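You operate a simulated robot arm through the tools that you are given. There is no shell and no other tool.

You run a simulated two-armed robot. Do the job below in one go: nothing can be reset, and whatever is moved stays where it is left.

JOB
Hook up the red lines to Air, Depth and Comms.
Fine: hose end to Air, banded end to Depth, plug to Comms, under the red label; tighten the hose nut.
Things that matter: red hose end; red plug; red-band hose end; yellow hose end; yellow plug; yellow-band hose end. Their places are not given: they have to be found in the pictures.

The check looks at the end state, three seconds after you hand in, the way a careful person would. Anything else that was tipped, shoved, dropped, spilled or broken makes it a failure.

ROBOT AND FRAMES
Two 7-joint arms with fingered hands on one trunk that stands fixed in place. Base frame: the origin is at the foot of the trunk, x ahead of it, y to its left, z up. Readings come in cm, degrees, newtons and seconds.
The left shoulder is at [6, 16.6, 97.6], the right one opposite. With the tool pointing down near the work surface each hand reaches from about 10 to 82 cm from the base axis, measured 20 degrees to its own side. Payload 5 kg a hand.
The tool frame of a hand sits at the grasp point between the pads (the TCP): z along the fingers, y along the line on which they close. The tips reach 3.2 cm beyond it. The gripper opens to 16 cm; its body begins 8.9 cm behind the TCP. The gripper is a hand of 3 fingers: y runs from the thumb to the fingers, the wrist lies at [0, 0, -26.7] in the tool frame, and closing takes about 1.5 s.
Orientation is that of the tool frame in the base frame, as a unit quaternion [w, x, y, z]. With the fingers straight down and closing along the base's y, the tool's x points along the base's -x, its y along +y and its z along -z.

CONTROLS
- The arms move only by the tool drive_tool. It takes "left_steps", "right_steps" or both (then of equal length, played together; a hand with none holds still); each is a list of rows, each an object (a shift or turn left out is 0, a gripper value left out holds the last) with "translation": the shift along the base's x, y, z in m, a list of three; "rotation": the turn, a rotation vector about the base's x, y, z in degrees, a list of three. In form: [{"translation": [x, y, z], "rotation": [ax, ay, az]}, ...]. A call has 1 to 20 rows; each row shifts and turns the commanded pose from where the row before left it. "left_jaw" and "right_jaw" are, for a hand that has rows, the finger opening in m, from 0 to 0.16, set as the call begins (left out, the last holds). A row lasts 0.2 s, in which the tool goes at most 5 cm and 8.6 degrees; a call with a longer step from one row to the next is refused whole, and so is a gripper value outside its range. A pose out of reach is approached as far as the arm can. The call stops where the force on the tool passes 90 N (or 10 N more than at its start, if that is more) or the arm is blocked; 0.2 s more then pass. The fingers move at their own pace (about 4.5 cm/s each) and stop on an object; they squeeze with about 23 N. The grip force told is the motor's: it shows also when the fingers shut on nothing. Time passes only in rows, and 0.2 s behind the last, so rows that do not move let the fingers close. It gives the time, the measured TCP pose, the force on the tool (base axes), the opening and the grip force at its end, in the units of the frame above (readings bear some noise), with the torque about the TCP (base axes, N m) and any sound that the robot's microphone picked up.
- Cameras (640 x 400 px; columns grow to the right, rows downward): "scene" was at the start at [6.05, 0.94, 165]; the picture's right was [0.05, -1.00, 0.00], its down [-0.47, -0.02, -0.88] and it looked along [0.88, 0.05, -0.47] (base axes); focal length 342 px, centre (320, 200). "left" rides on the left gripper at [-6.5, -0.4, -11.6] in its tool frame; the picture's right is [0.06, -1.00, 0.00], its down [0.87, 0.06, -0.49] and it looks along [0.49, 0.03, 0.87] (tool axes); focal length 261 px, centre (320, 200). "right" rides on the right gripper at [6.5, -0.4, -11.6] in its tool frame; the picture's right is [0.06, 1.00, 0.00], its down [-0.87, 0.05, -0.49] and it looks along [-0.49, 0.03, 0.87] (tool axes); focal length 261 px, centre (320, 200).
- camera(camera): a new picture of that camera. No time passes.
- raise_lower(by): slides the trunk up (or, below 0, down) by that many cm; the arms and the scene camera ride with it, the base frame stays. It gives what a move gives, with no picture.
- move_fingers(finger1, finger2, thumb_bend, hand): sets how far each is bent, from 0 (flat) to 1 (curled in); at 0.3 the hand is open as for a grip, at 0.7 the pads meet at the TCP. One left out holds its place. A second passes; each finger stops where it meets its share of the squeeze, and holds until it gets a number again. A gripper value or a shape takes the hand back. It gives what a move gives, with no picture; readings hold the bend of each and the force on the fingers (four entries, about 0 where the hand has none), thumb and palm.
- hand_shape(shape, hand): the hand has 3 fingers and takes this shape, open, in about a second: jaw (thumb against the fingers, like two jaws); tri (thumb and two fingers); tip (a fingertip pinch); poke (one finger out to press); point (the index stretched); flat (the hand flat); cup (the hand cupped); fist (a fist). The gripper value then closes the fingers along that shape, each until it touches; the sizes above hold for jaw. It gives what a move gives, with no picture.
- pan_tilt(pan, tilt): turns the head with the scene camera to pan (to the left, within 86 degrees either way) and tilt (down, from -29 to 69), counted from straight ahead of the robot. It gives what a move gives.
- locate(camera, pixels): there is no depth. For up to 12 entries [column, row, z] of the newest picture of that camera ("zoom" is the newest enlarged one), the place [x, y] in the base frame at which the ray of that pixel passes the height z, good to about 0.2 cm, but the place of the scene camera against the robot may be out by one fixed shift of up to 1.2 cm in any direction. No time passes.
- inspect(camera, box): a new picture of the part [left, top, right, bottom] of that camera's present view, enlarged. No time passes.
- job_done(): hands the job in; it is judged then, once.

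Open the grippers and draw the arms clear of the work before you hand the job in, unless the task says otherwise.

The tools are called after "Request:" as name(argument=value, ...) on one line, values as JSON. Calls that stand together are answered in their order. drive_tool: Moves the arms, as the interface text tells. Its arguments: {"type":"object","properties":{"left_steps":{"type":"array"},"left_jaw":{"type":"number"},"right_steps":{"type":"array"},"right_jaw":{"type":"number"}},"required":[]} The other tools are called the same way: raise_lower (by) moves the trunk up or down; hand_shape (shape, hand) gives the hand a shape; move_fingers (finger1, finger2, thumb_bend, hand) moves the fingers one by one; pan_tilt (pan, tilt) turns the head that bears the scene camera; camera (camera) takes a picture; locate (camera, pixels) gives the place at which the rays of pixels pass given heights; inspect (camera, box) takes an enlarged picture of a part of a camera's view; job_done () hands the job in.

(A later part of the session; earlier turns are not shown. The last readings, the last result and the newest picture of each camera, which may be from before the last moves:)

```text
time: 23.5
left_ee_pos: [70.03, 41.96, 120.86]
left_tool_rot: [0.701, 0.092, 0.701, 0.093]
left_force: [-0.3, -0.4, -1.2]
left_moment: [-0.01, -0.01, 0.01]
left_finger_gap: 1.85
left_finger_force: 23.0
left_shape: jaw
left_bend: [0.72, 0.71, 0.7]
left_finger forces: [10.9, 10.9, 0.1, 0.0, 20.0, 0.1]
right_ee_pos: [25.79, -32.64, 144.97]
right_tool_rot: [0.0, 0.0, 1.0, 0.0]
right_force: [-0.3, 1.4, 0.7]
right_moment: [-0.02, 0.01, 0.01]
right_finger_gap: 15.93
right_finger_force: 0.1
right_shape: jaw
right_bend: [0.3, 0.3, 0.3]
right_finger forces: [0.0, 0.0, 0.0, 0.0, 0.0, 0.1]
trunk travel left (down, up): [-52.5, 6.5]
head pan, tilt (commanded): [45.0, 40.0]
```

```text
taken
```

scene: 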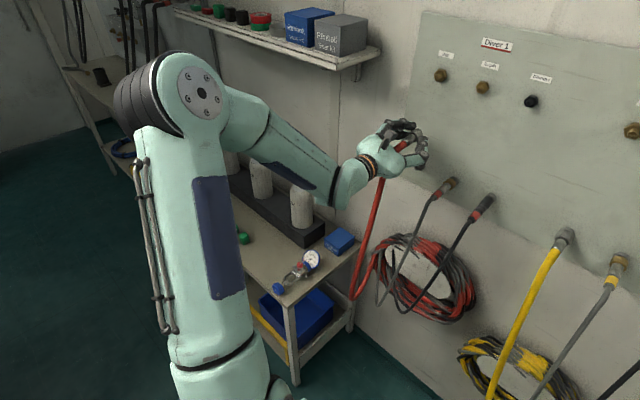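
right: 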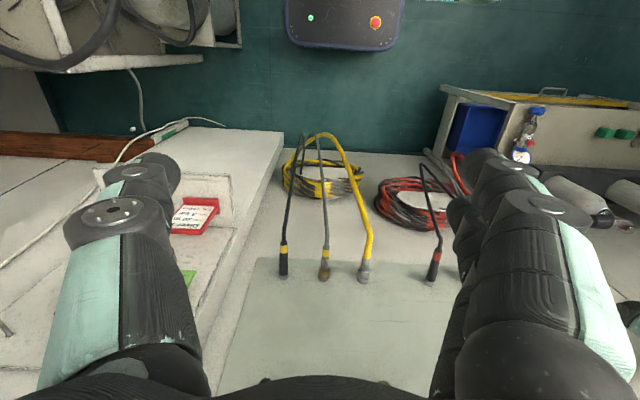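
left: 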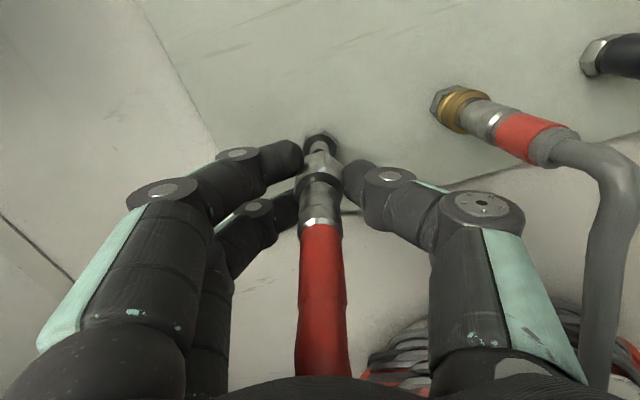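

The elbow is high and well back from the shelf and bench, so there's clearance. I continue the lift to z≈134, then point the head at the Air port.

Request:
drive_tool(left_steps=[{"translation": [0, 0, 0.015]}, {"translation": [0, 0, 0.015]}, {"translation": [0, 0, 0.015]}, {"translation": [0, 0, 0.015]}, {"translation": [0, 0, 0.015]}, {"translation": [0, 0, 0.015]}, {"translation": [0, 0, 0.015]}, {"translation": [0, 0, 0.015]}, {"translation": [0, 0, 0.01]}, {}])

Request:
pan_tilt(pan=25, tilt=28)

Request:
camera(camera="scene")

Request:
camera(camera="left")

Request:
inspect(camera="left", box=[240, 100, 410, 230])

```text
time: 25.7
left_ee_pos: [70.01, 42.0, 133.94]
left_tool_rot: [0.701, 0.091, 0.701, 0.093]
left_force: [0.4, 0.3, -1.6]
left_moment: [0.0, 0.0, -0.02]
left_finger_gap: 1.84
left_finger_force: 23.0
left_shape: jaw
left_bend: [0.72, 0.71, 0.7]
left_finger forces: [11.4, 11.3, 0.0, 0.1, 20.0, 0.0]
right_ee_pos: [25.69, -32.51, 144.96]
right_tool_rot: [0.0, -0.001, 1.0, 0.0]
right_force: [-0.4, 0.2, -1.0]
right_moment: [-0.01, 0.0, -0.01]
right_finger_gap: 15.93
right_finger_force: 0.1
right_shape: jaw
right_bend: [0.3, 0.3, 0.3]
right_finger forces: [0.1, 0.0, 0.1, 0.1, 0.0, 0.0]
trunk travel left (down, up): [-52.5, 6.5]
head pan, tilt (commanded): [45.0, 40.0]
```

```text
time: 26.5
left_ee_pos: [70.02, 42.03, 133.97]
left_tool_rot: [0.701, 0.093, 0.701, 0.093]
left_force: [0.5, -0.2, -1.8]
left_moment: [0.02, -0.02, -0.01]
left_finger_gap: 1.82
left_finger_force: 23.2
left_shape: jaw
left_bend: [0.72, 0.71, 0.7]
left_finger forces: [11.3, 11.5, 0.0, 0.0, 20.0, 0.0]
right_ee_pos: [25.67, -32.47, 145.07]
right_tool_rot: [0.001, -0.001, 1.0, 0.0]
right_force: [0.2, 0.6, 0.3]
right_moment: [0.01, -0.03, -0.02]
right_finger_gap: 16.0
right_finger_force: 0.1
right_shape: jaw
right_bend: [0.3, 0.3, 0.3]
right_finger forces: [0.0, 0.1, 0.1, 0.1, 0.0, 0.0]
trunk travel left (down, up): [-52.5, 6.5]
head pan, tilt (commanded): [25.0, 28.0]
```

```text
taken
```

scene: 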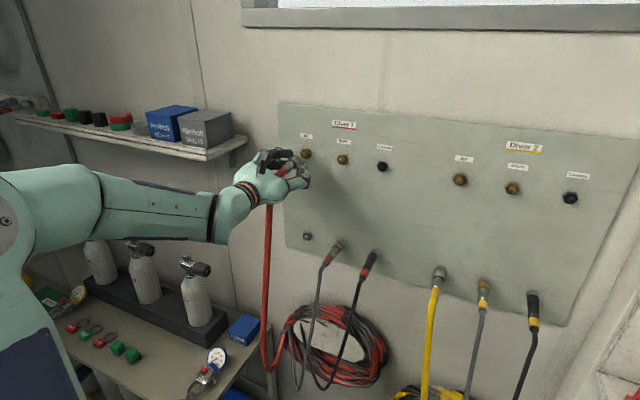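

```text
taken
```

left: 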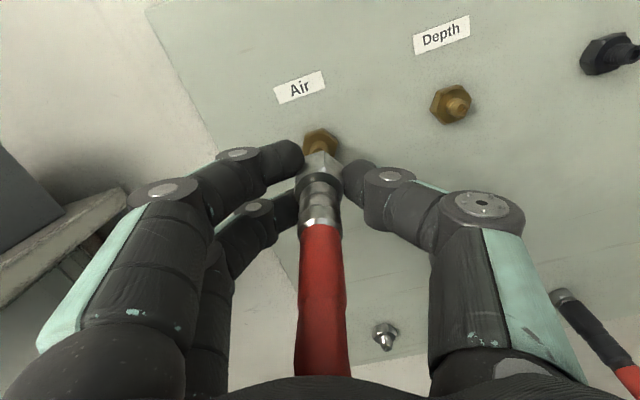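

```text
3.08 times, centred on (325, 165) of left
```

zoom: 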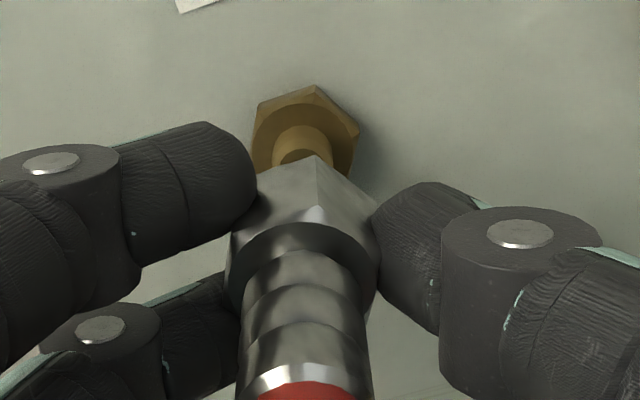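

The brass hex shows at the same place in the hand view (zoom top (315,86)) as the stub did (316,88), so the end is coaxial to about 1 mm. I push straight in with small steps to the same depth as on the stub (x≈74).

Request:
drive_tool(left_steps=[{"translation": [0.006, 0, 0.0005]}, {"translation": [0.006, 0, 0]}, {"translation": [0.006, 0, 0]}, {"translation": [0.005, 0, 0]}, {"translation": [0.005, 0, 0]}, {}])

Request:
inspect(camera="left", box=[240, 100, 410, 230])

Request:
inspect(camera="scene", box=[240, 120, 360, 195])

```text
time: 27.9
left_ee_pos: [72.78, 41.98, 134.09]
left_tool_rot: [0.701, 0.092, 0.701, 0.093]
left_force: [-0.6, 0.8, -1.0]
left_moment: [0.0, 0.0, 0.0]
left_finger_gap: 1.82
left_finger_force: 22.8
left_shape: jaw
left_bend: [0.72, 0.71, 0.7]
left_finger forces: [11.5, 11.4, 0.1, 0.1, 19.8, 0.0]
right_ee_pos: [25.68, -32.54, 145.02]
right_tool_rot: [0.001, 0.0, 1.0, -0.001]
right_force: [-0.7, 0.0, -0.2]
right_moment: [0.02, 0.04, -0.01]
right_finger_gap: 15.99
right_finger_force: 0.0
right_shape: jaw
right_bend: [0.3, 0.3, 0.3]
right_finger forces: [0.0, 0.0, 0.1, 0.1, 0.0, 0.0]
trunk travel left (down, up): [-52.5, 6.5]
head pan, tilt (commanded): [25.0, 28.0]
```

```text
3.08 times, centred on (325, 165) of left
```

zoom: 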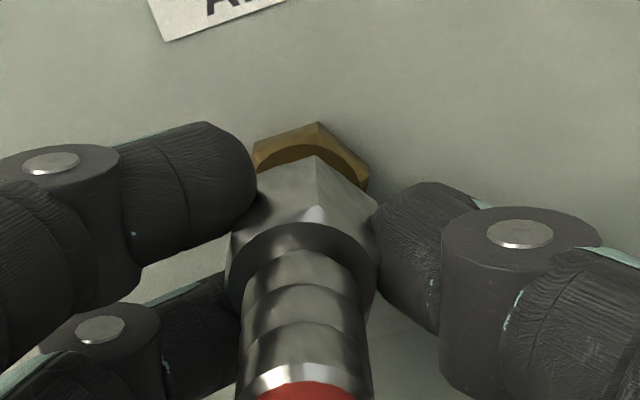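

```text
5.33 times, centred on (300, 158) of scene
```

zoom: 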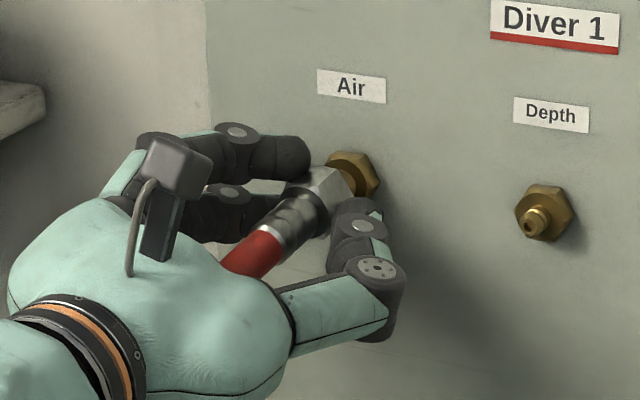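

The nut is sliding over the port nipple with no resistance. I continue the last 1.2 cm in small steps until it meets the hex.

Request:
drive_tool(left_steps=[{"translation": [0.004, 0, 0]}, {"translation": [0.004, 0, 0]}, {"translation": [0.003, 0, 0]}, {}])

Request:
inspect(camera="scene", box=[240, 120, 360, 195])

```text
time: 28.9
left_ee_pos: [73.87, 41.96, 133.95]
left_tool_rot: [0.701, 0.093, 0.701, 0.091]
left_force: [-6.2, -1.3, -4.6]
left_moment: [0.01, 0.04, -0.02]
left_finger_gap: 1.85
left_finger_force: 23.0
left_shape: jaw
left_bend: [0.72, 0.72, 0.7]
left_finger forces: [11.7, 12.7, 0.0, 0.0, 22.4, 0.0]
right_ee_pos: [25.74, -32.55, 144.91]
right_tool_rot: [0.0, 0.0, 1.0, 0.0]
right_force: [-1.3, 0.1, 0.5]
right_moment: [0.0, -0.02, -0.02]
right_finger_gap: 15.95
right_finger_force: 0.1
right_shape: jaw
right_bend: [0.3, 0.3, 0.3]
right_finger forces: [0.0, 0.1, 0.0, 0.0, 0.0, 0.1]
trunk travel left (down, up): [-52.5, 6.5]
head pan, tilt (commanded): [25.0, 28.0]
```

```text
5.33 times, centred on (300, 158) of scene
```

zoom: 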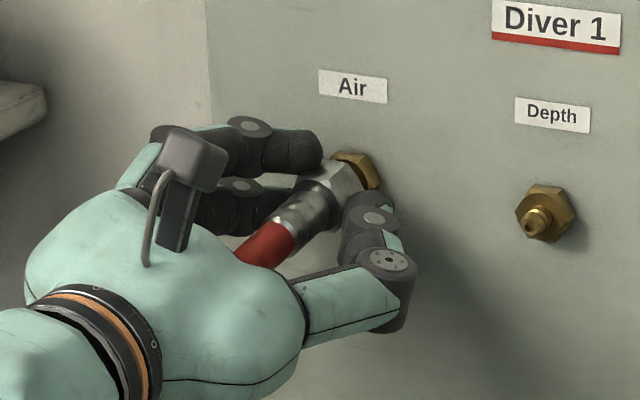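

Contact begins: about −6 N along x at x=73.87, so the nut meets the thread or seat. I turn the nut clockwise (positive about +x) by 32° with a slight forward feed and read force and torque.

Request:
drive_tool(left_steps=[{"translation": [0.0005, 0, 0], "rotation": [8, 0, 0]}, {"translation": [0.0005, 0, 0], "rotation": [8, 0, 0]}, {"rotation": [8, 0, 0]}, {"rotation": [8, 0, 0]}, {}])

Request:
inspect(camera="scene", box=[240, 120, 360, 195])

Request:
camera(camera="left")

```text
time: 30.1
left_ee_pos: [73.94, 42.01, 134.13]
left_tool_rot: [0.648, 0.283, 0.649, 0.282]
left_force: [-10.5, -0.3, -7.2]
left_moment: [-0.03, 0.06, 0.07]
left_finger_gap: 1.92
left_finger_force: 23.1
left_shape: jaw
left_bend: [0.72, 0.72, 0.7]
left_finger forces: [11.3, 14.0, 0.1, 0.0, 25.4, 0.0]
right_ee_pos: [25.63, -32.54, 145.04]
right_tool_rot: [0.001, 0.0, 1.0, -0.001]
right_force: [-0.9, 0.4, -0.6]
right_moment: [0.03, 0.02, 0.0]
right_finger_gap: 15.98
right_finger_force: 0.0
right_shape: jaw
right_bend: [0.3, 0.3, 0.3]
right_finger forces: [0.0, 0.0, 0.0, 0.0, 0.1, 0.0]
trunk travel left (down, up): [-52.5, 6.5]
head pan, tilt (commanded): [25.0, 28.0]
```

```text
5.33 times, centred on (300, 158) of scene
```

zoom: 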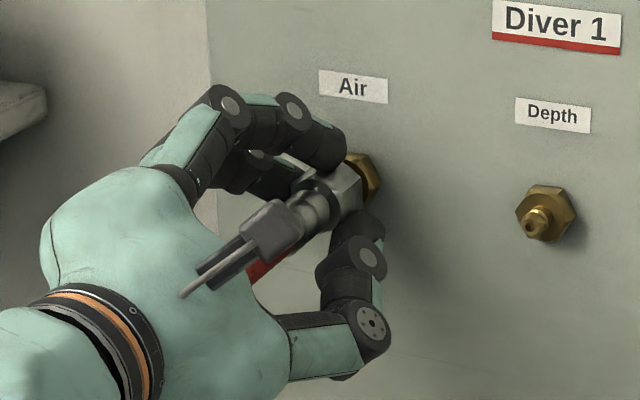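

```text
taken
```

left: 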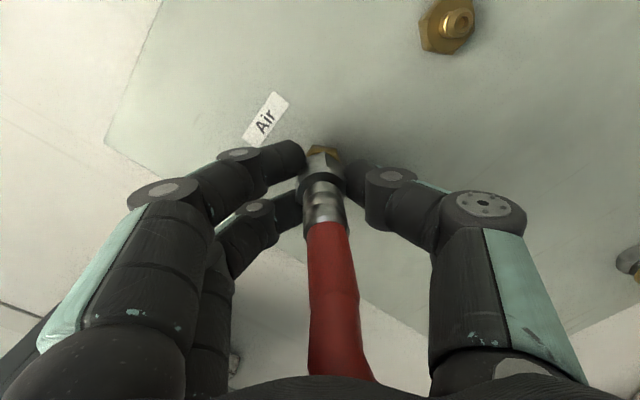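

Torque stays tiny (0.03 N·m) and the axial force is −10 N. I check whether the nut turned with the hand.

Request:
inspect(camera="left", box=[240, 100, 410, 230])

Request:
inspect(camera="scene", box=[280, 140, 328, 170])

```text
3.08 times, centred on (325, 165) of left
```

zoom: 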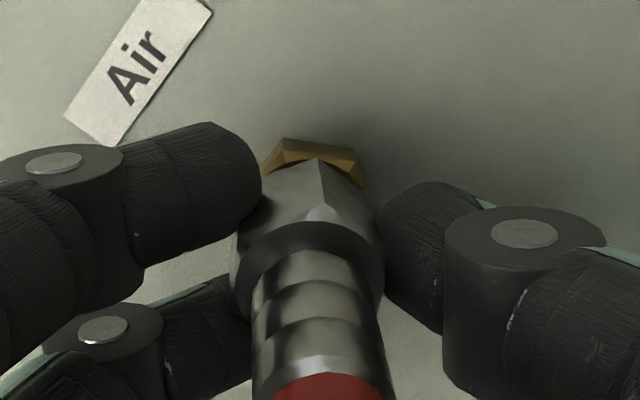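

```text
13.33 times, centred on (304, 155) of scene
```

zoom: 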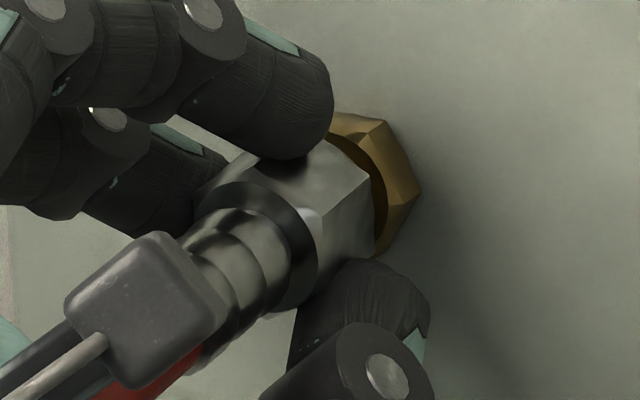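

The nut turned with the hand (same apex at zoom (315,158) relative to the fingers). I turn a further 16° to see whether torque builds.

Request:
drive_tool(left_steps=[{"rotation": [8, 0, 0]}, {"rotation": [8, 0, 0]}, {}])

Request:
inspect(camera="left", box=[200, 80, 440, 400])

```text
time: 30.9
left_ee_pos: [73.85, 42.05, 134.12]
left_tool_rot: [0.603, 0.369, 0.603, 0.369]
left_force: [-8.9, 1.0, -7.7]
left_moment: [-0.02, 0.09, 0.14]
left_finger_gap: 1.93
left_finger_force: 22.9
left_shape: jaw
left_bend: [0.72, 0.72, 0.7]
left_finger forces: [10.5, 14.7, 0.1, 0.0, 25.4, 0.0]
right_ee_pos: [25.69, -32.51, 145.1]
right_tool_rot: [0.0, 0.0, 1.0, 0.0]
right_force: [0.8, 0.4, 1.0]
right_moment: [0.04, 0.01, 0.01]
right_finger_gap: 16.0
right_finger_force: 0.1
right_shape: jaw
right_bend: [0.3, 0.3, 0.3]
right_finger forces: [0.0, 0.0, 0.1, 0.0, 0.1, 0.0]
trunk travel left (down, up): [-52.5, 6.5]
head pan, tilt (commanded): [25.0, 28.0]
```

```text
1.25 times, centred on (320, 240) of left
```

zoom: 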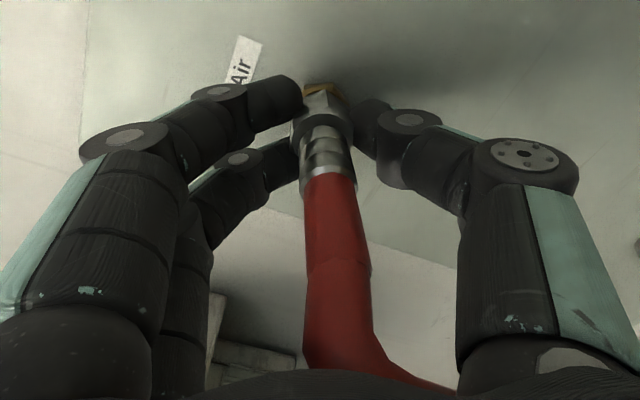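

Still no torque at roll ≈63°, and the hose is nearing the thumb's base, so this stroke ends. I open the hand to release the nut and see whether the end stays on the port.

Request:
drive_tool(left_jaw=0.045, left_steps=[{}, {}, {}, {}])

Request:
inspect(camera="left", box=[240, 100, 410, 230])

Request:
inspect(camera="scene", box=[264, 130, 344, 180])

```text
time: 31.9
left_ee_pos: [73.97, 41.97, 134.08]
left_tool_rot: [0.603, 0.37, 0.603, 0.369]
left_force: [0.1, -0.3, -0.1]
left_moment: [-0.02, 0.0, 0.03]
left_finger_gap: 4.48
left_finger_force: 0.0
left_shape: jaw
left_bend: [0.73, 0.73, 0.7]
left_finger forces: [0.0, 0.0, 0.0, 0.1, 0.0, 0.0]
right_ee_pos: [25.81, -32.51, 145.01]
right_tool_rot: [0.0, -0.002, 1.0, 0.0]
right_force: [-0.4, 0.7, 0.5]
right_moment: [0.0, -0.05, 0.02]
right_finger_gap: 15.97
right_finger_force: 0.0
right_shape: jaw
right_bend: [0.3, 0.3, 0.3]
right_finger forces: [0.1, 0.0, 0.0, 0.0, 0.1, 0.1]
trunk travel left (down, up): [-52.5, 6.5]
head pan, tilt (commanded): [25.0, 28.0]
```

```text
3.08 times, centred on (325, 165) of left
```

zoom: 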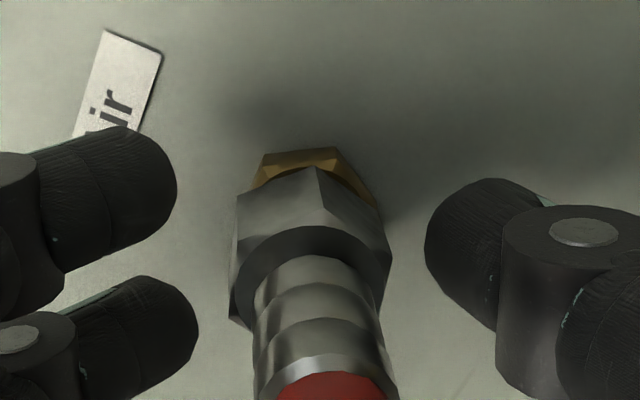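

```text
8.00 times, centred on (304, 155) of scene
```

zoom: 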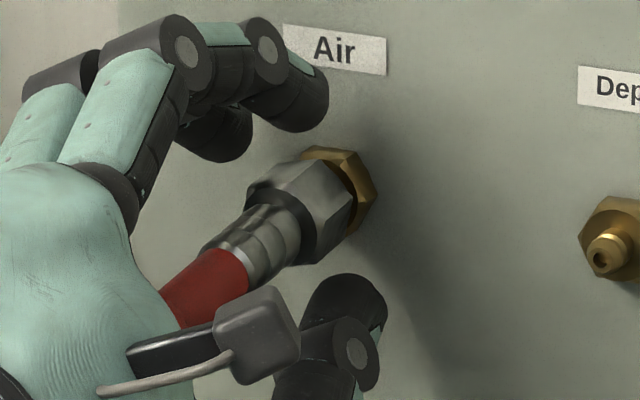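

The end stays seated on the Air port by itself. I roll the open hand back by 92° around it to take another bite on the nut.

Request:
drive_tool(left_jaw=0.045, left_steps=[{"rotation": [-7.7, 0, 0]}, {"rotation": [-7.7, 0, 0]}, {"rotation": [-7.7, 0, 0]}, {"rotation": [-7.7, 0, 0]}, {"rotation": [-7.7, 0, 0]}, {"rotation": [-7.7, 0, 0]}, {"rotation": [-7.7, 0, 0]}, {"rotation": [-7.7, 0, 0]}, {"rotation": [-7.7, 0, 0]}, {"rotation": [-7.7, 0, 0]}, {"rotation": [-7.7, 0, 0]}, {"rotation": [-7.7, 0, 0]}, {}])

Request:
camera(camera="left")

Request:
inspect(camera="scene", box=[264, 130, 344, 180])

```text
time: 34.7
left_ee_pos: [74.07, 41.94, 133.86]
left_tool_rot: [0.684, -0.179, 0.684, -0.18]
left_force: [0.1, -0.1, -1.0]
left_moment: [0.06, -0.03, -0.03]
left_finger_gap: 4.5
left_finger_force: 0.1
left_shape: jaw
left_bend: [0.73, 0.73, 0.7]
left_finger forces: [0.1, 0.0, 0.0, 0.1, 0.0, 0.0]
right_ee_pos: [25.8, -32.56, 145.02]
right_tool_rot: [0.0, -0.001, 1.0, 0.001]
right_force: [0.1, 1.2, -0.7]
right_moment: [-0.01, 0.02, -0.01]
right_finger_gap: 15.99
right_finger_force: 0.1
right_shape: jaw
right_bend: [0.3, 0.3, 0.3]
right_finger forces: [0.0, 0.0, 0.0, 0.0, 0.0, 0.0]
trunk travel left (down, up): [-52.5, 6.5]
head pan, tilt (commanded): [25.0, 28.0]
```

```text
taken
```

left: 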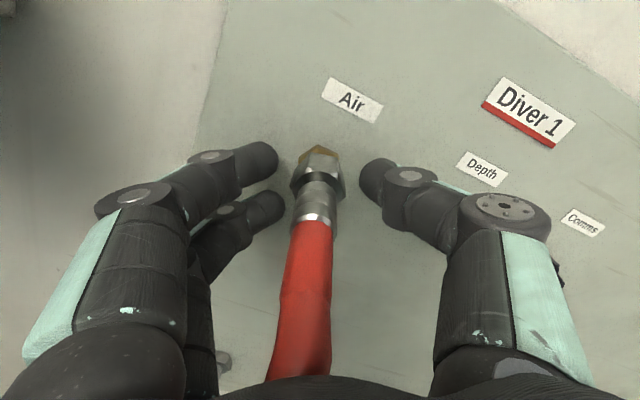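

```text
8.00 times, centred on (304, 155) of scene
```

zoom: 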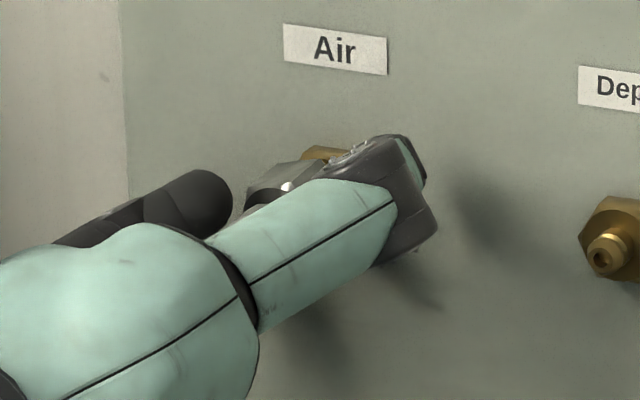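

The hand is back at roll −29° around the nut. I grip again and turn clockwise by 92° with a light forward feed.

Request:
drive_tool(left_jaw=0.0, left_steps=[{}, {}, {}, {}, {}, {}, {"rotation": [7.7, 0, 0]}, {"rotation": [7.7, 0, 0]}, {"rotation": [7.7, 0, 0]}, {"rotation": [7.7, 0, 0]}, {"rotation": [7.7, 0, 0]}, {"rotation": [7.7, 0, 0]}, {}])

Request:
inspect(camera="left", box=[240, 100, 410, 230])

Request:
inspect(camera="scene", box=[264, 130, 344, 180])

```text
time: 37.5
left_ee_pos: [74.19, 41.93, 133.98]
left_tool_rot: [0.699, 0.103, 0.7, 0.104]
left_force: [11.5, 1.5, 3.7]
left_moment: [-0.04, -0.04, 0.19]
left_finger_gap: 1.79
left_finger_force: 23.0
left_shape: jaw
left_bend: [0.71, 0.72, 0.7]
left_finger forces: [9.4, 11.1, 0.1, 0.0, 17.7, 0.0]
right_ee_pos: [25.98, -32.58, 145.0]
right_tool_rot: [0.0, 0.0, 1.0, 0.0]
right_force: [-0.7, 0.7, 0.3]
right_moment: [0.02, 0.01, 0.03]
right_finger_gap: 16.01
right_finger_force: 0.0
right_shape: jaw
right_bend: [0.3, 0.3, 0.3]
right_finger forces: [0.0, 0.1, 0.0, 0.1, 0.0, 0.0]
trunk travel left (down, up): [-52.5, 6.5]
head pan, tilt (commanded): [25.0, 28.0]
```

```text
3.08 times, centred on (325, 165) of left
```

zoom: 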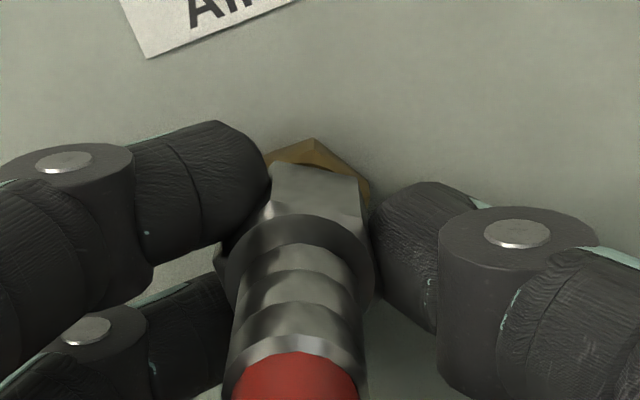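

```text
8.00 times, centred on (304, 155) of scene
```

zoom: 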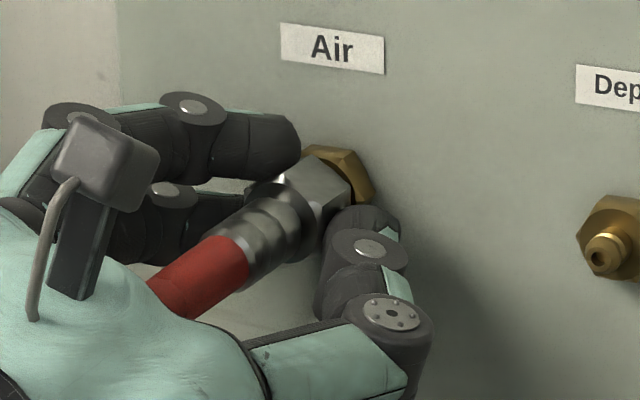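

Force is now +11.5 N along x: the thread has caught and draws the nut towards the panel. I continue the stroke with a 1.5 mm forward feed.

Request:
drive_tool(left_steps=[{"translation": [0.0005, 0, 0], "rotation": [7.7, 0, 0]}, {"translation": [0.0003, 0, 0], "rotation": [7.7, 0, 0]}, {"translation": [0.0003, 0, 0], "rotation": [7.7, 0, 0]}, {"translation": [0.0003, 0, 0], "rotation": [7.7, 0, 0]}, {"translation": [0.0003, 0, 0], "rotation": [7.7, 0, 0]}, {"rotation": [7.7, 0, 0]}, {}])

Request:
inspect(camera="left", box=[240, 100, 410, 230])

Request:
inspect(camera="scene", box=[264, 130, 344, 180])

```text
time: 39.1
left_ee_pos: [74.27, 41.97, 133.97]
left_tool_rot: [0.602, 0.37, 0.603, 0.37]
left_force: [3.0, -1.3, -0.2]
left_moment: [-0.39, -0.09, 0.04]
left_finger_gap: 1.78
left_finger_force: 23.3
left_shape: jaw
left_bend: [0.71, 0.72, 0.7]
left_finger forces: [7.8, 14.6, 0.0, 0.1, 25.4, 0.0]
right_ee_pos: [25.92, -32.5, 145.07]
right_tool_rot: [-0.001, -0.001, 1.0, 0.0]
right_force: [0.2, 0.1, -0.7]
right_moment: [-0.02, 0.01, 0.03]
right_finger_gap: 16.0
right_finger_force: 0.1
right_shape: jaw
right_bend: [0.3, 0.3, 0.3]
right_finger forces: [0.0, 0.0, 0.0, 0.0, 0.1, 0.1]
trunk travel left (down, up): [-52.5, 6.5]
head pan, tilt (commanded): [25.0, 28.0]
```

```text
3.08 times, centred on (325, 165) of left
```

zoom: 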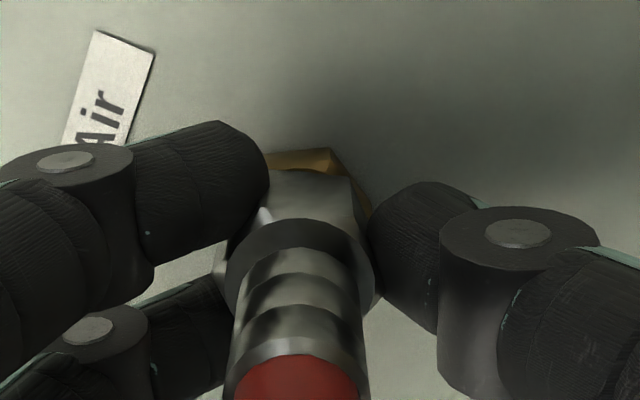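

```text
8.00 times, centred on (304, 155) of scene
```

zoom: 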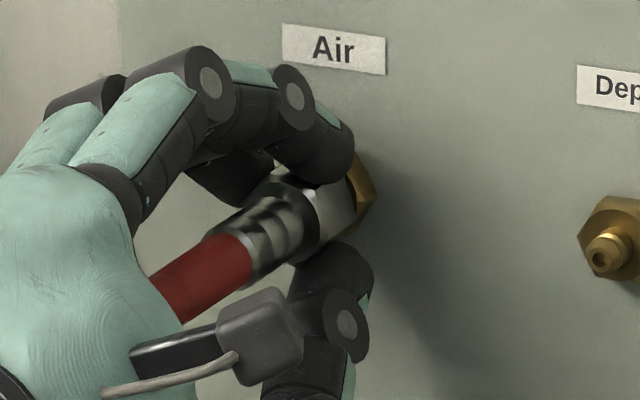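

Torque has risen to −0.39 N·m: the nut is biting. I release, roll back, and take another stroke to make sure it is really tight.

Request:
drive_tool(left_jaw=0.045, left_steps=[{}, {}, {}, {"rotation": [-7.7, 0, 0]}, {"rotation": [-7.7, 0, 0]}, {"rotation": [-7.7, 0, 0]}, {"rotation": [-7.7, 0, 0]}, {"rotation": [-7.7, 0, 0]}, {"rotation": [-7.7, 0, 0]}, {"rotation": [-7.7, 0, 0]}, {"rotation": [-7.7, 0, 0]}, {"rotation": [-7.7, 0, 0]}, {"rotation": [-7.7, 0, 0]}, {"rotation": [-7.7, 0, 0]}, {"rotation": [-7.7, 0, 0]}, {}])

Request:
inspect(camera="left", box=[240, 100, 410, 230])

```text
time: 42.5
left_ee_pos: [74.19, 41.92, 133.96]
left_tool_rot: [0.684, -0.179, 0.684, -0.18]
left_force: [-0.1, -0.4, -0.5]
left_moment: [-0.01, -0.03, -0.02]
left_finger_gap: 4.47
left_finger_force: 0.0
left_shape: jaw
left_bend: [0.73, 0.73, 0.7]
left_finger forces: [0.1, 0.1, 0.1, 0.0, 0.0, 0.0]
right_ee_pos: [25.79, -32.51, 145.05]
right_tool_rot: [0.0, -0.001, 1.0, 0.0]
right_force: [-0.3, 0.5, 1.0]
right_moment: [-0.01, 0.03, 0.03]
right_finger_gap: 16.0
right_finger_force: 0.0
right_shape: jaw
right_bend: [0.3, 0.3, 0.3]
right_finger forces: [0.0, 0.1, 0.0, 0.0, 0.0, 0.0]
trunk travel left (down, up): [-52.5, 6.5]
head pan, tilt (commanded): [25.0, 28.0]
```

```text
3.08 times, centred on (325, 165) of left
```

zoom: 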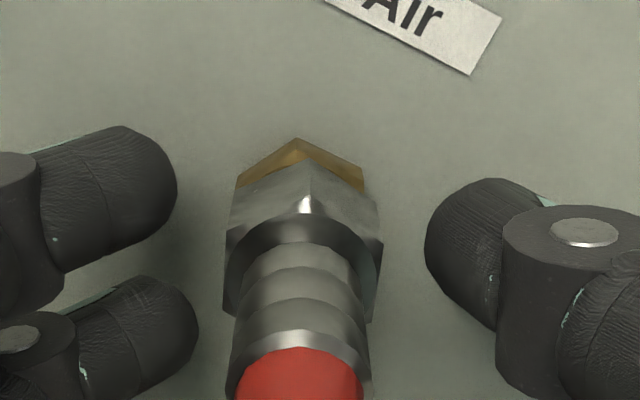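

The nut is in good position with an apex at zoom (307,160). I grip and turn again, watching the torque partway.

Request:
drive_tool(left_jaw=0.0, left_steps=[{}, {}, {}, {}, {}, {}, {"rotation": [7.7, 0, 0]}, {"rotation": [7.7, 0, 0]}, {"rotation": [7.7, 0, 0]}, {"rotation": [7.7, 0, 0]}, {}])

Request:
inspect(camera="left", box=[240, 100, 410, 230])

```text
time: 44.9
left_ee_pos: [74.24, 41.93, 133.87]
left_tool_rot: [0.705, 0.009, 0.709, 0.008]
left_force: [-3.6, -6.0, -13.2]
left_moment: [-1.07, 0.29, -0.09]
left_finger_gap: 1.73
left_finger_force: 22.9
left_shape: jaw
left_bend: [0.72, 0.72, 0.7]
left_finger forces: [10.1, 46.0, 0.1, 0.1, 31.5, 0.0]
right_ee_pos: [25.85, -32.57, 145.04]
right_tool_rot: [0.0, -0.001, 1.0, 0.0]
right_force: [0.1, -0.7, -0.2]
right_moment: [0.02, 0.0, 0.0]
right_finger_gap: 15.98
right_finger_force: 0.1
right_shape: jaw
right_bend: [0.3, 0.3, 0.3]
right_finger forces: [0.0, 0.1, 0.1, 0.1, 0.0, 0.0]
trunk travel left (down, up): [-52.5, 6.5]
head pan, tilt (commanded): [25.0, 28.0]
```

```text
3.08 times, centred on (325, 165) of left
```

zoom: 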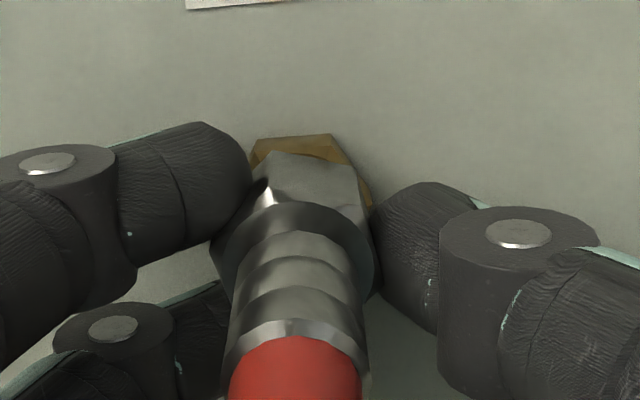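

Torque reaches −1.07 N·m and the nut no longer follows the hand, so it is close to its stop. I apply a little more turn to be sure it is fully tight.

Request:
drive_tool(left_steps=[{"rotation": [7.7, 0, 0]}, {"rotation": [7.7, 0, 0]}, {"rotation": [7.7, 0, 0]}, {}])

Request:
inspect(camera="left", box=[240, 100, 410, 230])

Request:
inspect(camera="scene", box=[264, 130, 344, 180])

```text
time: 45.9
left_ee_pos: [74.4, 42.32, 133.58]
left_tool_rot: [0.688, 0.149, 0.695, 0.149]
left_force: [3.0, 5.1, -27.5]
left_moment: [-0.39, 0.44, 0.07]
left_finger_gap: 1.63
left_finger_force: 23.2
left_shape: jaw
left_bend: [0.72, 0.72, 0.7]
left_finger forces: [11.1, 32.2, 0.0, 0.0, 17.8, 0.0]
right_ee_pos: [26.19, -32.26, 145.07]
right_tool_rot: [0.0, -0.001, 1.0, 0.0]
right_force: [0.3, 0.1, -0.7]
right_moment: [-0.03, 0.03, -0.02]
right_finger_gap: 15.99
right_finger_force: 0.1
right_shape: jaw
right_bend: [0.3, 0.3, 0.3]
right_finger forces: [0.0, 0.1, 0.1, 0.1, 0.0, 0.1]
trunk travel left (down, up): [-52.5, 6.5]
head pan, tilt (commanded): [25.0, 28.0]
```

```text
3.08 times, centred on (325, 165) of left
```

zoom: 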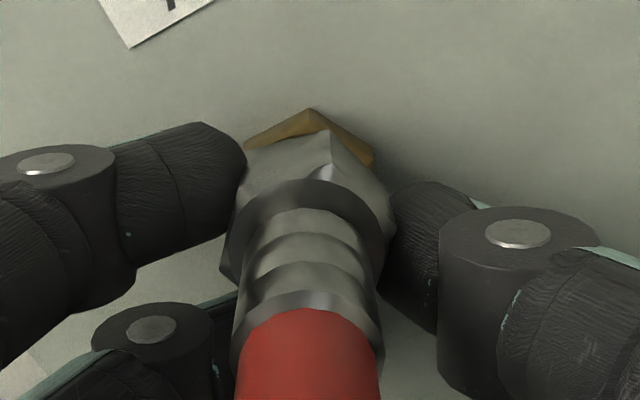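

```text
8.00 times, centred on (304, 155) of scene
```

zoom: 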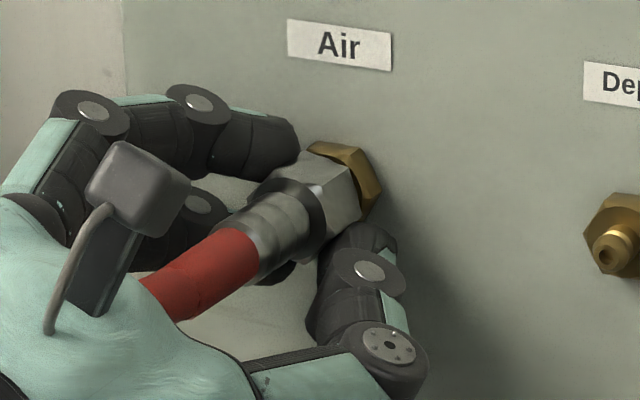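

The nut has stopped: the hand slips around it under more than 1 N·m, so it's tight. I open the hand and check the seated nut.

Request:
drive_tool(left_jaw=0.045, left_steps=[{}, {}, {}, {}])

Request:
inspect(camera="left", box=[240, 100, 410, 230])

Request:
inspect(camera="scene", box=[280, 140, 328, 170])

```text
time: 46.9
left_ee_pos: [74.17, 41.83, 134.06]
left_tool_rot: [0.692, 0.15, 0.691, 0.15]
left_force: [-0.6, 0.4, 0.5]
left_moment: [-0.01, 0.01, -0.03]
left_finger_gap: 4.48
left_finger_force: 0.0
left_shape: jaw
left_bend: [0.73, 0.73, 0.7]
left_finger forces: [0.0, 0.1, 0.1, 0.0, 0.0, 0.0]
right_ee_pos: [25.87, -32.4, 145.08]
right_tool_rot: [0.0, -0.001, 1.0, 0.0]
right_force: [0.4, -0.6, 0.3]
right_moment: [-0.02, 0.01, 0.0]
right_finger_gap: 16.02
right_finger_force: 0.0
right_shape: jaw
right_bend: [0.3, 0.3, 0.3]
right_finger forces: [0.1, 0.0, 0.0, 0.0, 0.0, 0.1]
trunk travel left (down, up): [-52.5, 6.5]
head pan, tilt (commanded): [25.0, 28.0]
```

```text
3.08 times, centred on (325, 165) of left
```

zoom: 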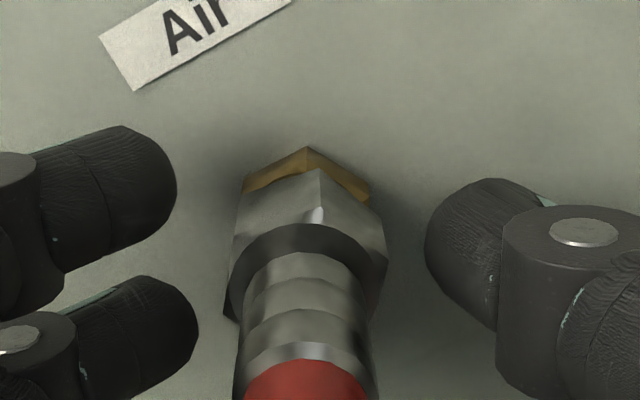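

```text
13.33 times, centred on (304, 155) of scene
```

zoom: 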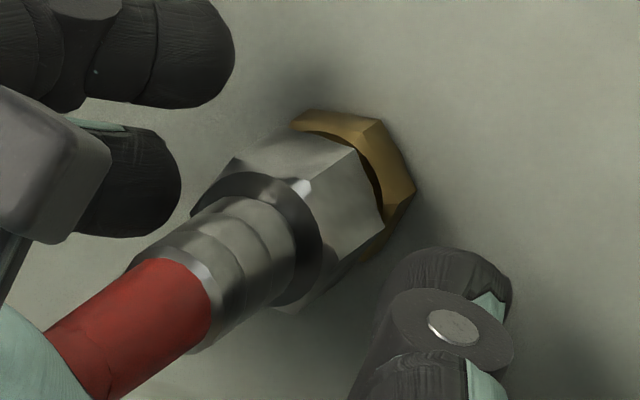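

The silver nut is snug against the brass hex and the hose end hangs on its own. I roll the hand back to about 12° so the hose passes freely between thumb and fingers, then retract straight back.

Request:
drive_tool(left_jaw=0.05, left_steps=[{"translation": [0, 0.001, 0], "rotation": [-6, 0, 0]}, {"rotation": [-6, 0, 0]}, {"translation": [-0.01, 0, 0]}, {"translation": [-0.015, 0, 0]}, {"translation": [-0.02, 0, 0]}, {"translation": [-0.02, 0, 0]}, {"translation": [-0.02, 0, 0]}, {"translation": [-0.02, 0, 0]}, {"translation": [-0.02, 0, 0]}, {"translation": [-0.02, 0, 0]}, {"translation": [-0.01, 0, 0]}, {}])

Request:
camera(camera="left")

Request:
camera(camera="scene")

```text
time: 49.5
left_ee_pos: [58.62, 42.05, 133.99]
left_tool_rot: [0.703, 0.077, 0.703, 0.077]
left_force: [0.6, 0.1, 0.2]
left_moment: [-0.01, 0.05, 0.01]
left_finger_gap: 4.93
left_finger_force: 0.1
left_shape: jaw
left_bend: [0.73, 0.73, 0.7]
left_finger forces: [0.1, 0.0, 0.1, 0.0, 0.0, 0.1]
right_ee_pos: [25.72, -32.58, 145.02]
right_tool_rot: [0.0, -0.002, 1.0, 0.0]
right_force: [-0.2, 0.2, 0.6]
right_moment: [-0.02, -0.03, -0.02]
right_finger_gap: 15.99
right_finger_force: 0.0
right_shape: jaw
right_bend: [0.3, 0.3, 0.3]
right_finger forces: [0.0, 0.0, 0.1, 0.1, 0.0, 0.0]
trunk travel left (down, up): [-52.5, 6.5]
head pan, tilt (commanded): [25.0, 28.0]
```

```text
taken
```

left: 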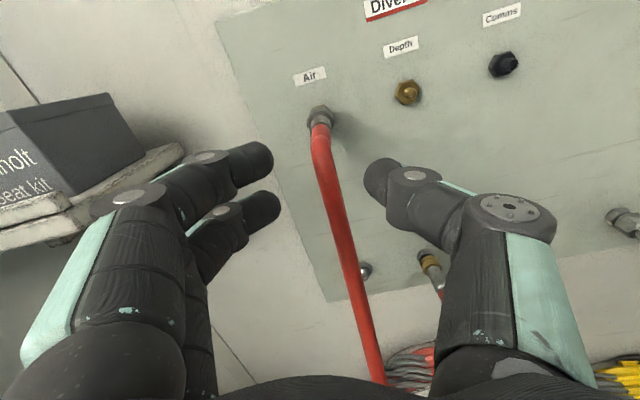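

```text
taken
```

scene: 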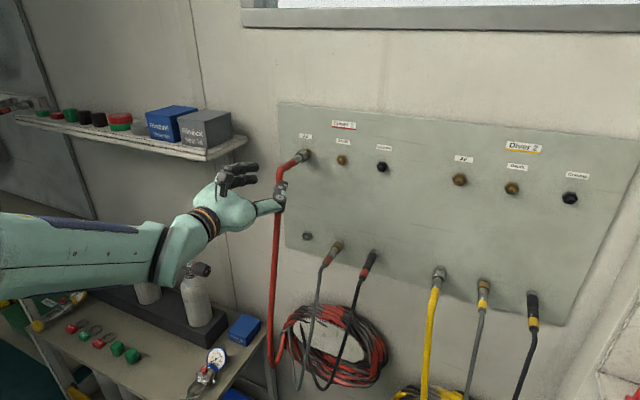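

The red hose hangs from Air on its own. Next the red-band end at y=32: I back off a bit more, shift 10 cm right and go down to z≈109 in front of it.

Request:
drive_tool(left_jaw=0.045, left_steps=[{"translation": [-0.01, 0, 0]}, {"translation": [-0.005, -0.01, -0.01]}, {"translation": [0, -0.02, -0.02]}, {"translation": [0, -0.02, -0.025]}, {"translation": [0, -0.02, -0.025]}, {"translation": [0, -0.02, -0.025]}, {"translation": [0, -0.01, -0.025]}, {"translation": [0, 0, -0.025]}, {"translation": [0, 0, -0.025]}, {"translation": [0, 0, -0.025]}, {"translation": [0, 0, -0.025]}, {"translation": [0, 0, -0.02]}, {}])

Request:
camera(camera="left")

Request:
camera(camera="scene")

```text
time: 52.3
left_ee_pos: [60.07, 33.22, 109.77]
left_tool_rot: [0.703, 0.077, 0.703, 0.077]
left_force: [-0.5, 0.4, 0.5]
left_moment: [0.03, 0.01, 0.02]
left_finger_gap: 4.53
left_finger_force: 0.1
left_shape: jaw
left_bend: [0.73, 0.73, 0.7]
left_finger forces: [0.0, 0.0, 0.0, 0.0, 0.0, 0.0]
left hand out of reach, approached as far as the arm can: row 6, 7, 8, 9
right_ee_pos: [25.8, -32.59, 145.05]
right_tool_rot: [0.001, -0.001, 1.0, 0.0]
right_force: [0.0, 0.2, 0.5]
right_moment: [0.0, -0.04, 0.01]
right_finger_gap: 16.0
right_finger_force: 0.0
right_shape: jaw
right_bend: [0.3, 0.3, 0.3]
right_finger forces: [0.0, 0.0, 0.1, 0.0, 0.0, 0.0]
trunk travel left (down, up): [-52.5, 6.5]
head pan, tilt (commanded): [25.0, 28.0]
```

```text
taken
```

left: 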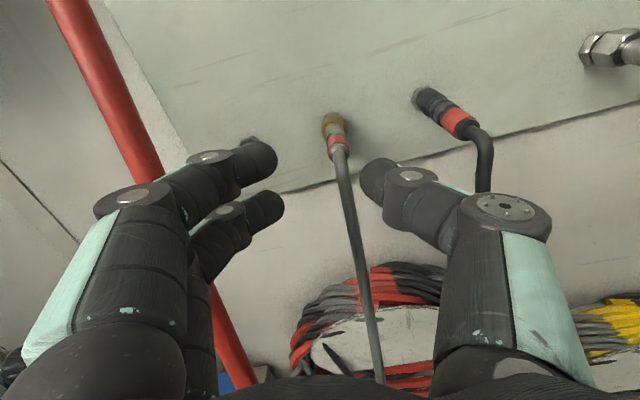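

```text
taken
```

scene: 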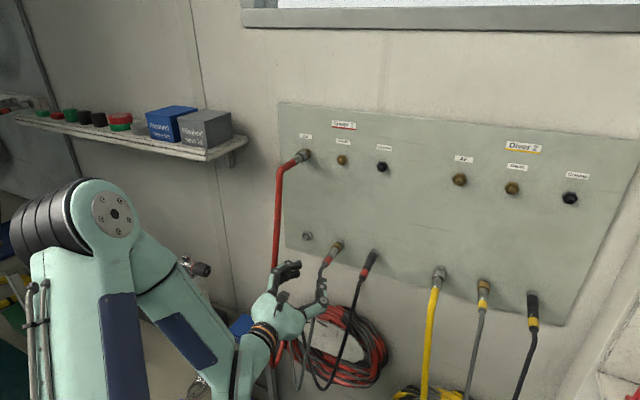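

The arm couldn't fold back quite that far, leaving the hand at [60.1, 33.2, 109.8]; no contact. The red hose passes left of the fingers at (145,150)–(228,335) in the hand view, so I check positions with locate before going in.

Request:
locate(camera="scene", pixels=[[342, 160, 134.0], [302, 154, 134.0], [276, 230, 115], [275, 262, 110], [280, 180, 130], [337, 246, 109.5], [306, 236, 109]])

Request:
locate(camera="left", pixels=[[145, 150, 114], [110, 70, 118], [110, 70, 122], [228, 335, 102], [228, 335, 100], [335, 125, 109.5], [345, 200, 105], [360, 280, 98]])

```text
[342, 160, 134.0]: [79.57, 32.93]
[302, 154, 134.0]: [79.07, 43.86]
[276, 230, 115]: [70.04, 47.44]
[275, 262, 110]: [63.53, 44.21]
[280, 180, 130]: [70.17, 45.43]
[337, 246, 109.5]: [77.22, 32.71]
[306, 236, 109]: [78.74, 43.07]
```

```text
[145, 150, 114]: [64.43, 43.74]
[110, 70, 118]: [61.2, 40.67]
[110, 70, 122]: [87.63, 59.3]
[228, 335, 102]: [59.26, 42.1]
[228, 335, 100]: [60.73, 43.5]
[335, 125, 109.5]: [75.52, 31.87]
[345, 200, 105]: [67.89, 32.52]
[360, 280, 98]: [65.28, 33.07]
```

Locate confirms the red hose hangs at about [63, 43] here, clear of the hand working at y=32. I centre on y=32, z=109 and advance to x≈69.

Request:
drive_tool(left_jaw=0.045, left_steps=[{"translation": [0.01, -0.006, -0.004]}, {"translation": [0.01, -0.006, -0.004]}, {"translation": [0.015, 0, 0]}, {"translation": [0.015, 0, 0]}, {"translation": [0.015, 0, 0]}, {"translation": [0.015, 0, 0]}, {"translation": [0.01, 0, 0]}, {}])

Request:
camera(camera="left")

Request:
inspect(camera="scene", box=[240, 200, 420, 312])

```text
time: 54.1
left_ee_pos: [69.11, 32.03, 109.11]
left_tool_rot: [0.703, 0.075, 0.703, 0.077]
left_force: [-0.5, 0.4, 0.1]
left_moment: [-0.03, -0.02, 0.01]
left_finger_gap: 4.52
left_finger_force: 0.0
left_shape: jaw
left_bend: [0.73, 0.73, 0.7]
left_finger forces: [0.1, 0.0, 0.0, 0.0, 0.0, 0.1]
right_ee_pos: [25.81, -32.52, 145.02]
right_tool_rot: [0.001, -0.001, 1.0, 0.0]
right_force: [0.1, -0.3, 0.3]
right_moment: [0.0, 0.0, -0.01]
right_finger_gap: 15.96
right_finger_force: 0.0
right_shape: jaw
right_bend: [0.3, 0.3, 0.3]
right_finger forces: [0.0, 0.1, 0.0, 0.1, 0.0, 0.1]
trunk travel left (down, up): [-52.5, 6.5]
head pan, tilt (commanded): [25.0, 28.0]
```

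```text
taken
```

left: 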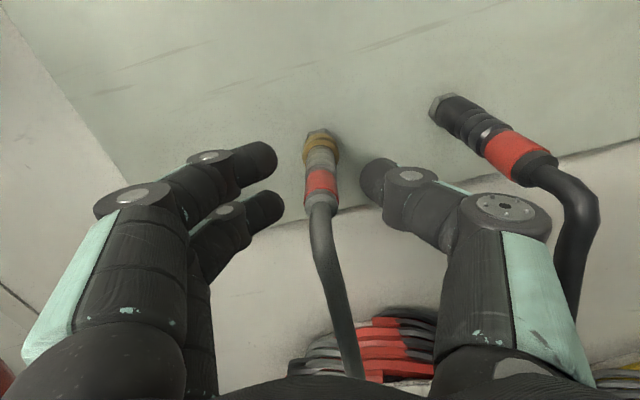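

```text
3.56 times, centred on (330, 256) of scene
```

zoom: 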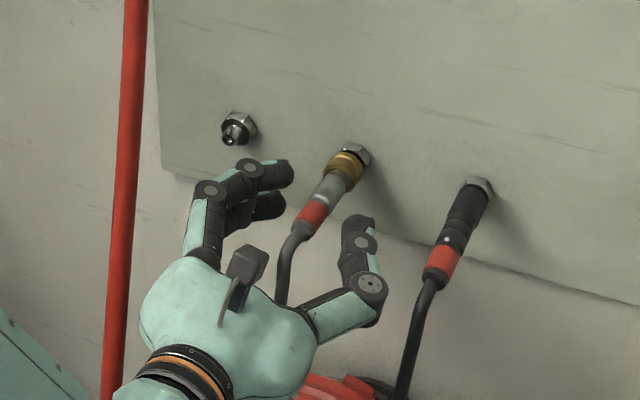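

Everything is clear; the brass collar at (322,150) is nearly centred. I advance to x≈74 with tiny corrections (y −0.1, z −0.1 cm).

Request:
drive_tool(left_jaw=0.045, left_steps=[{"translation": [0.01, -0.001, -0.0015]}, {"translation": [0.01, 0, 0]}, {"translation": [0.01, 0, 0]}, {"translation": [0.01, 0, 0]}, {"translation": [0.009, 0, 0]}, {}])

Request:
inspect(camera="left", box=[240, 100, 410, 230])

Request:
inspect(camera="scene", box=[240, 200, 420, 312])

```text
time: 55.5
left_ee_pos: [74.04, 31.94, 109.02]
left_tool_rot: [0.703, 0.076, 0.703, 0.077]
left_force: [0.3, 0.0, 0.2]
left_moment: [0.01, 0.0, 0.01]
left_finger_gap: 4.52
left_finger_force: 0.1
left_shape: jaw
left_bend: [0.73, 0.73, 0.7]
left_finger forces: [0.1, 0.1, 0.0, 0.0, 0.0, 0.0]
right_ee_pos: [25.68, -32.53, 145.01]
right_tool_rot: [0.0, -0.001, 1.0, -0.001]
right_force: [-0.1, -0.3, -0.5]
right_moment: [-0.01, -0.04, -0.01]
right_finger_gap: 15.98
right_finger_force: 0.1
right_shape: jaw
right_bend: [0.3, 0.3, 0.3]
right_finger forces: [0.0, 0.1, 0.1, 0.0, 0.1, 0.0]
trunk travel left (down, up): [-52.5, 6.5]
head pan, tilt (commanded): [25.0, 28.0]
```

```text
3.08 times, centred on (325, 165) of left
```

zoom: 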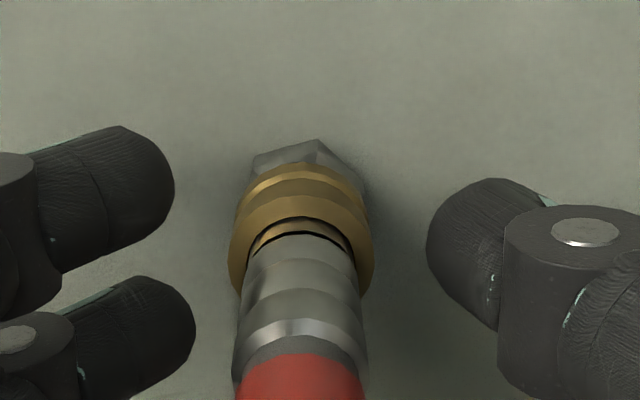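

```text
3.56 times, centred on (330, 256) of scene
```

zoom: 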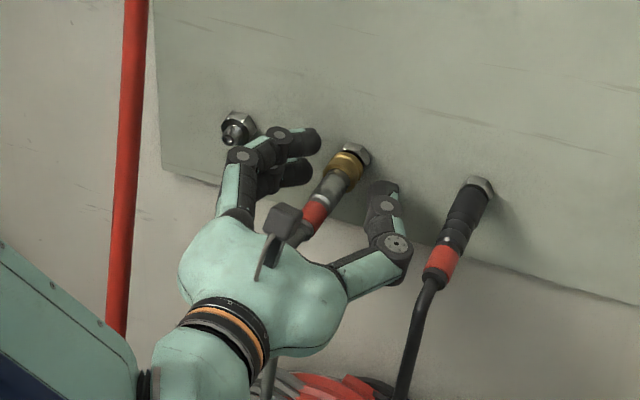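

The collar (two rings, centre zoom (302,215)) is centred between the pads. I close on it.

Request:
drive_tool(left_jaw=0.0, left_steps=[{}, {}, {}, {}, {}, {}])

Request:
inspect(camera="left", box=[240, 100, 410, 230])

Request:
inspect(camera="scene", box=[300, 220, 380, 270])

```text
time: 56.9
left_ee_pos: [73.95, 31.89, 108.99]
left_tool_rot: [0.703, 0.077, 0.703, 0.077]
left_force: [1.1, 0.4, 0.0]
left_moment: [-0.01, -0.04, 0.04]
left_finger_gap: 1.76
left_finger_force: 23.5
left_shape: jaw
left_bend: [0.72, 0.71, 0.7]
left_finger forces: [10.0, 8.8, 0.0, 0.0, 19.7, 0.1]
right_ee_pos: [25.77, -32.58, 145.08]
right_tool_rot: [0.0, -0.001, 1.0, 0.0]
right_force: [-0.2, 0.4, 0.2]
right_moment: [0.0, 0.02, 0.01]
right_finger_gap: 15.98
right_finger_force: 0.1
right_shape: jaw
right_bend: [0.3, 0.3, 0.3]
right_finger forces: [0.0, 0.0, 0.1, 0.1, 0.0, 0.0]
trunk travel left (down, up): [-52.5, 6.5]
head pan, tilt (commanded): [25.0, 28.0]
```

```text
3.08 times, centred on (325, 165) of left
```

zoom: 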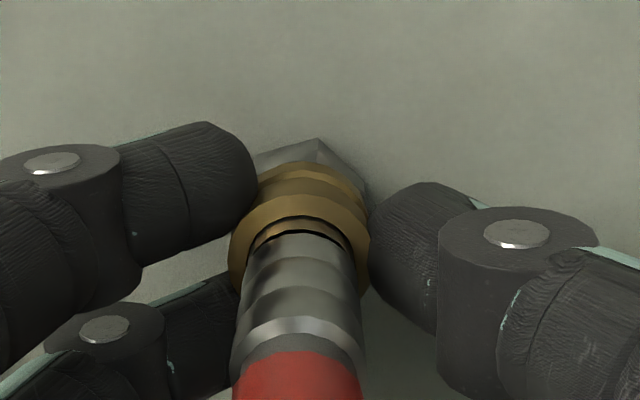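

```text
8.00 times, centred on (340, 245) of scene
```

zoom: 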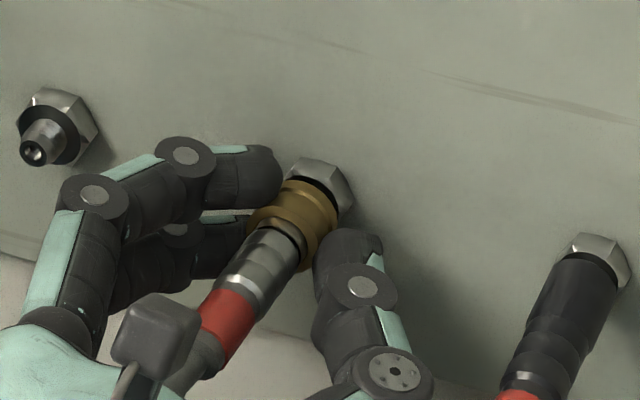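

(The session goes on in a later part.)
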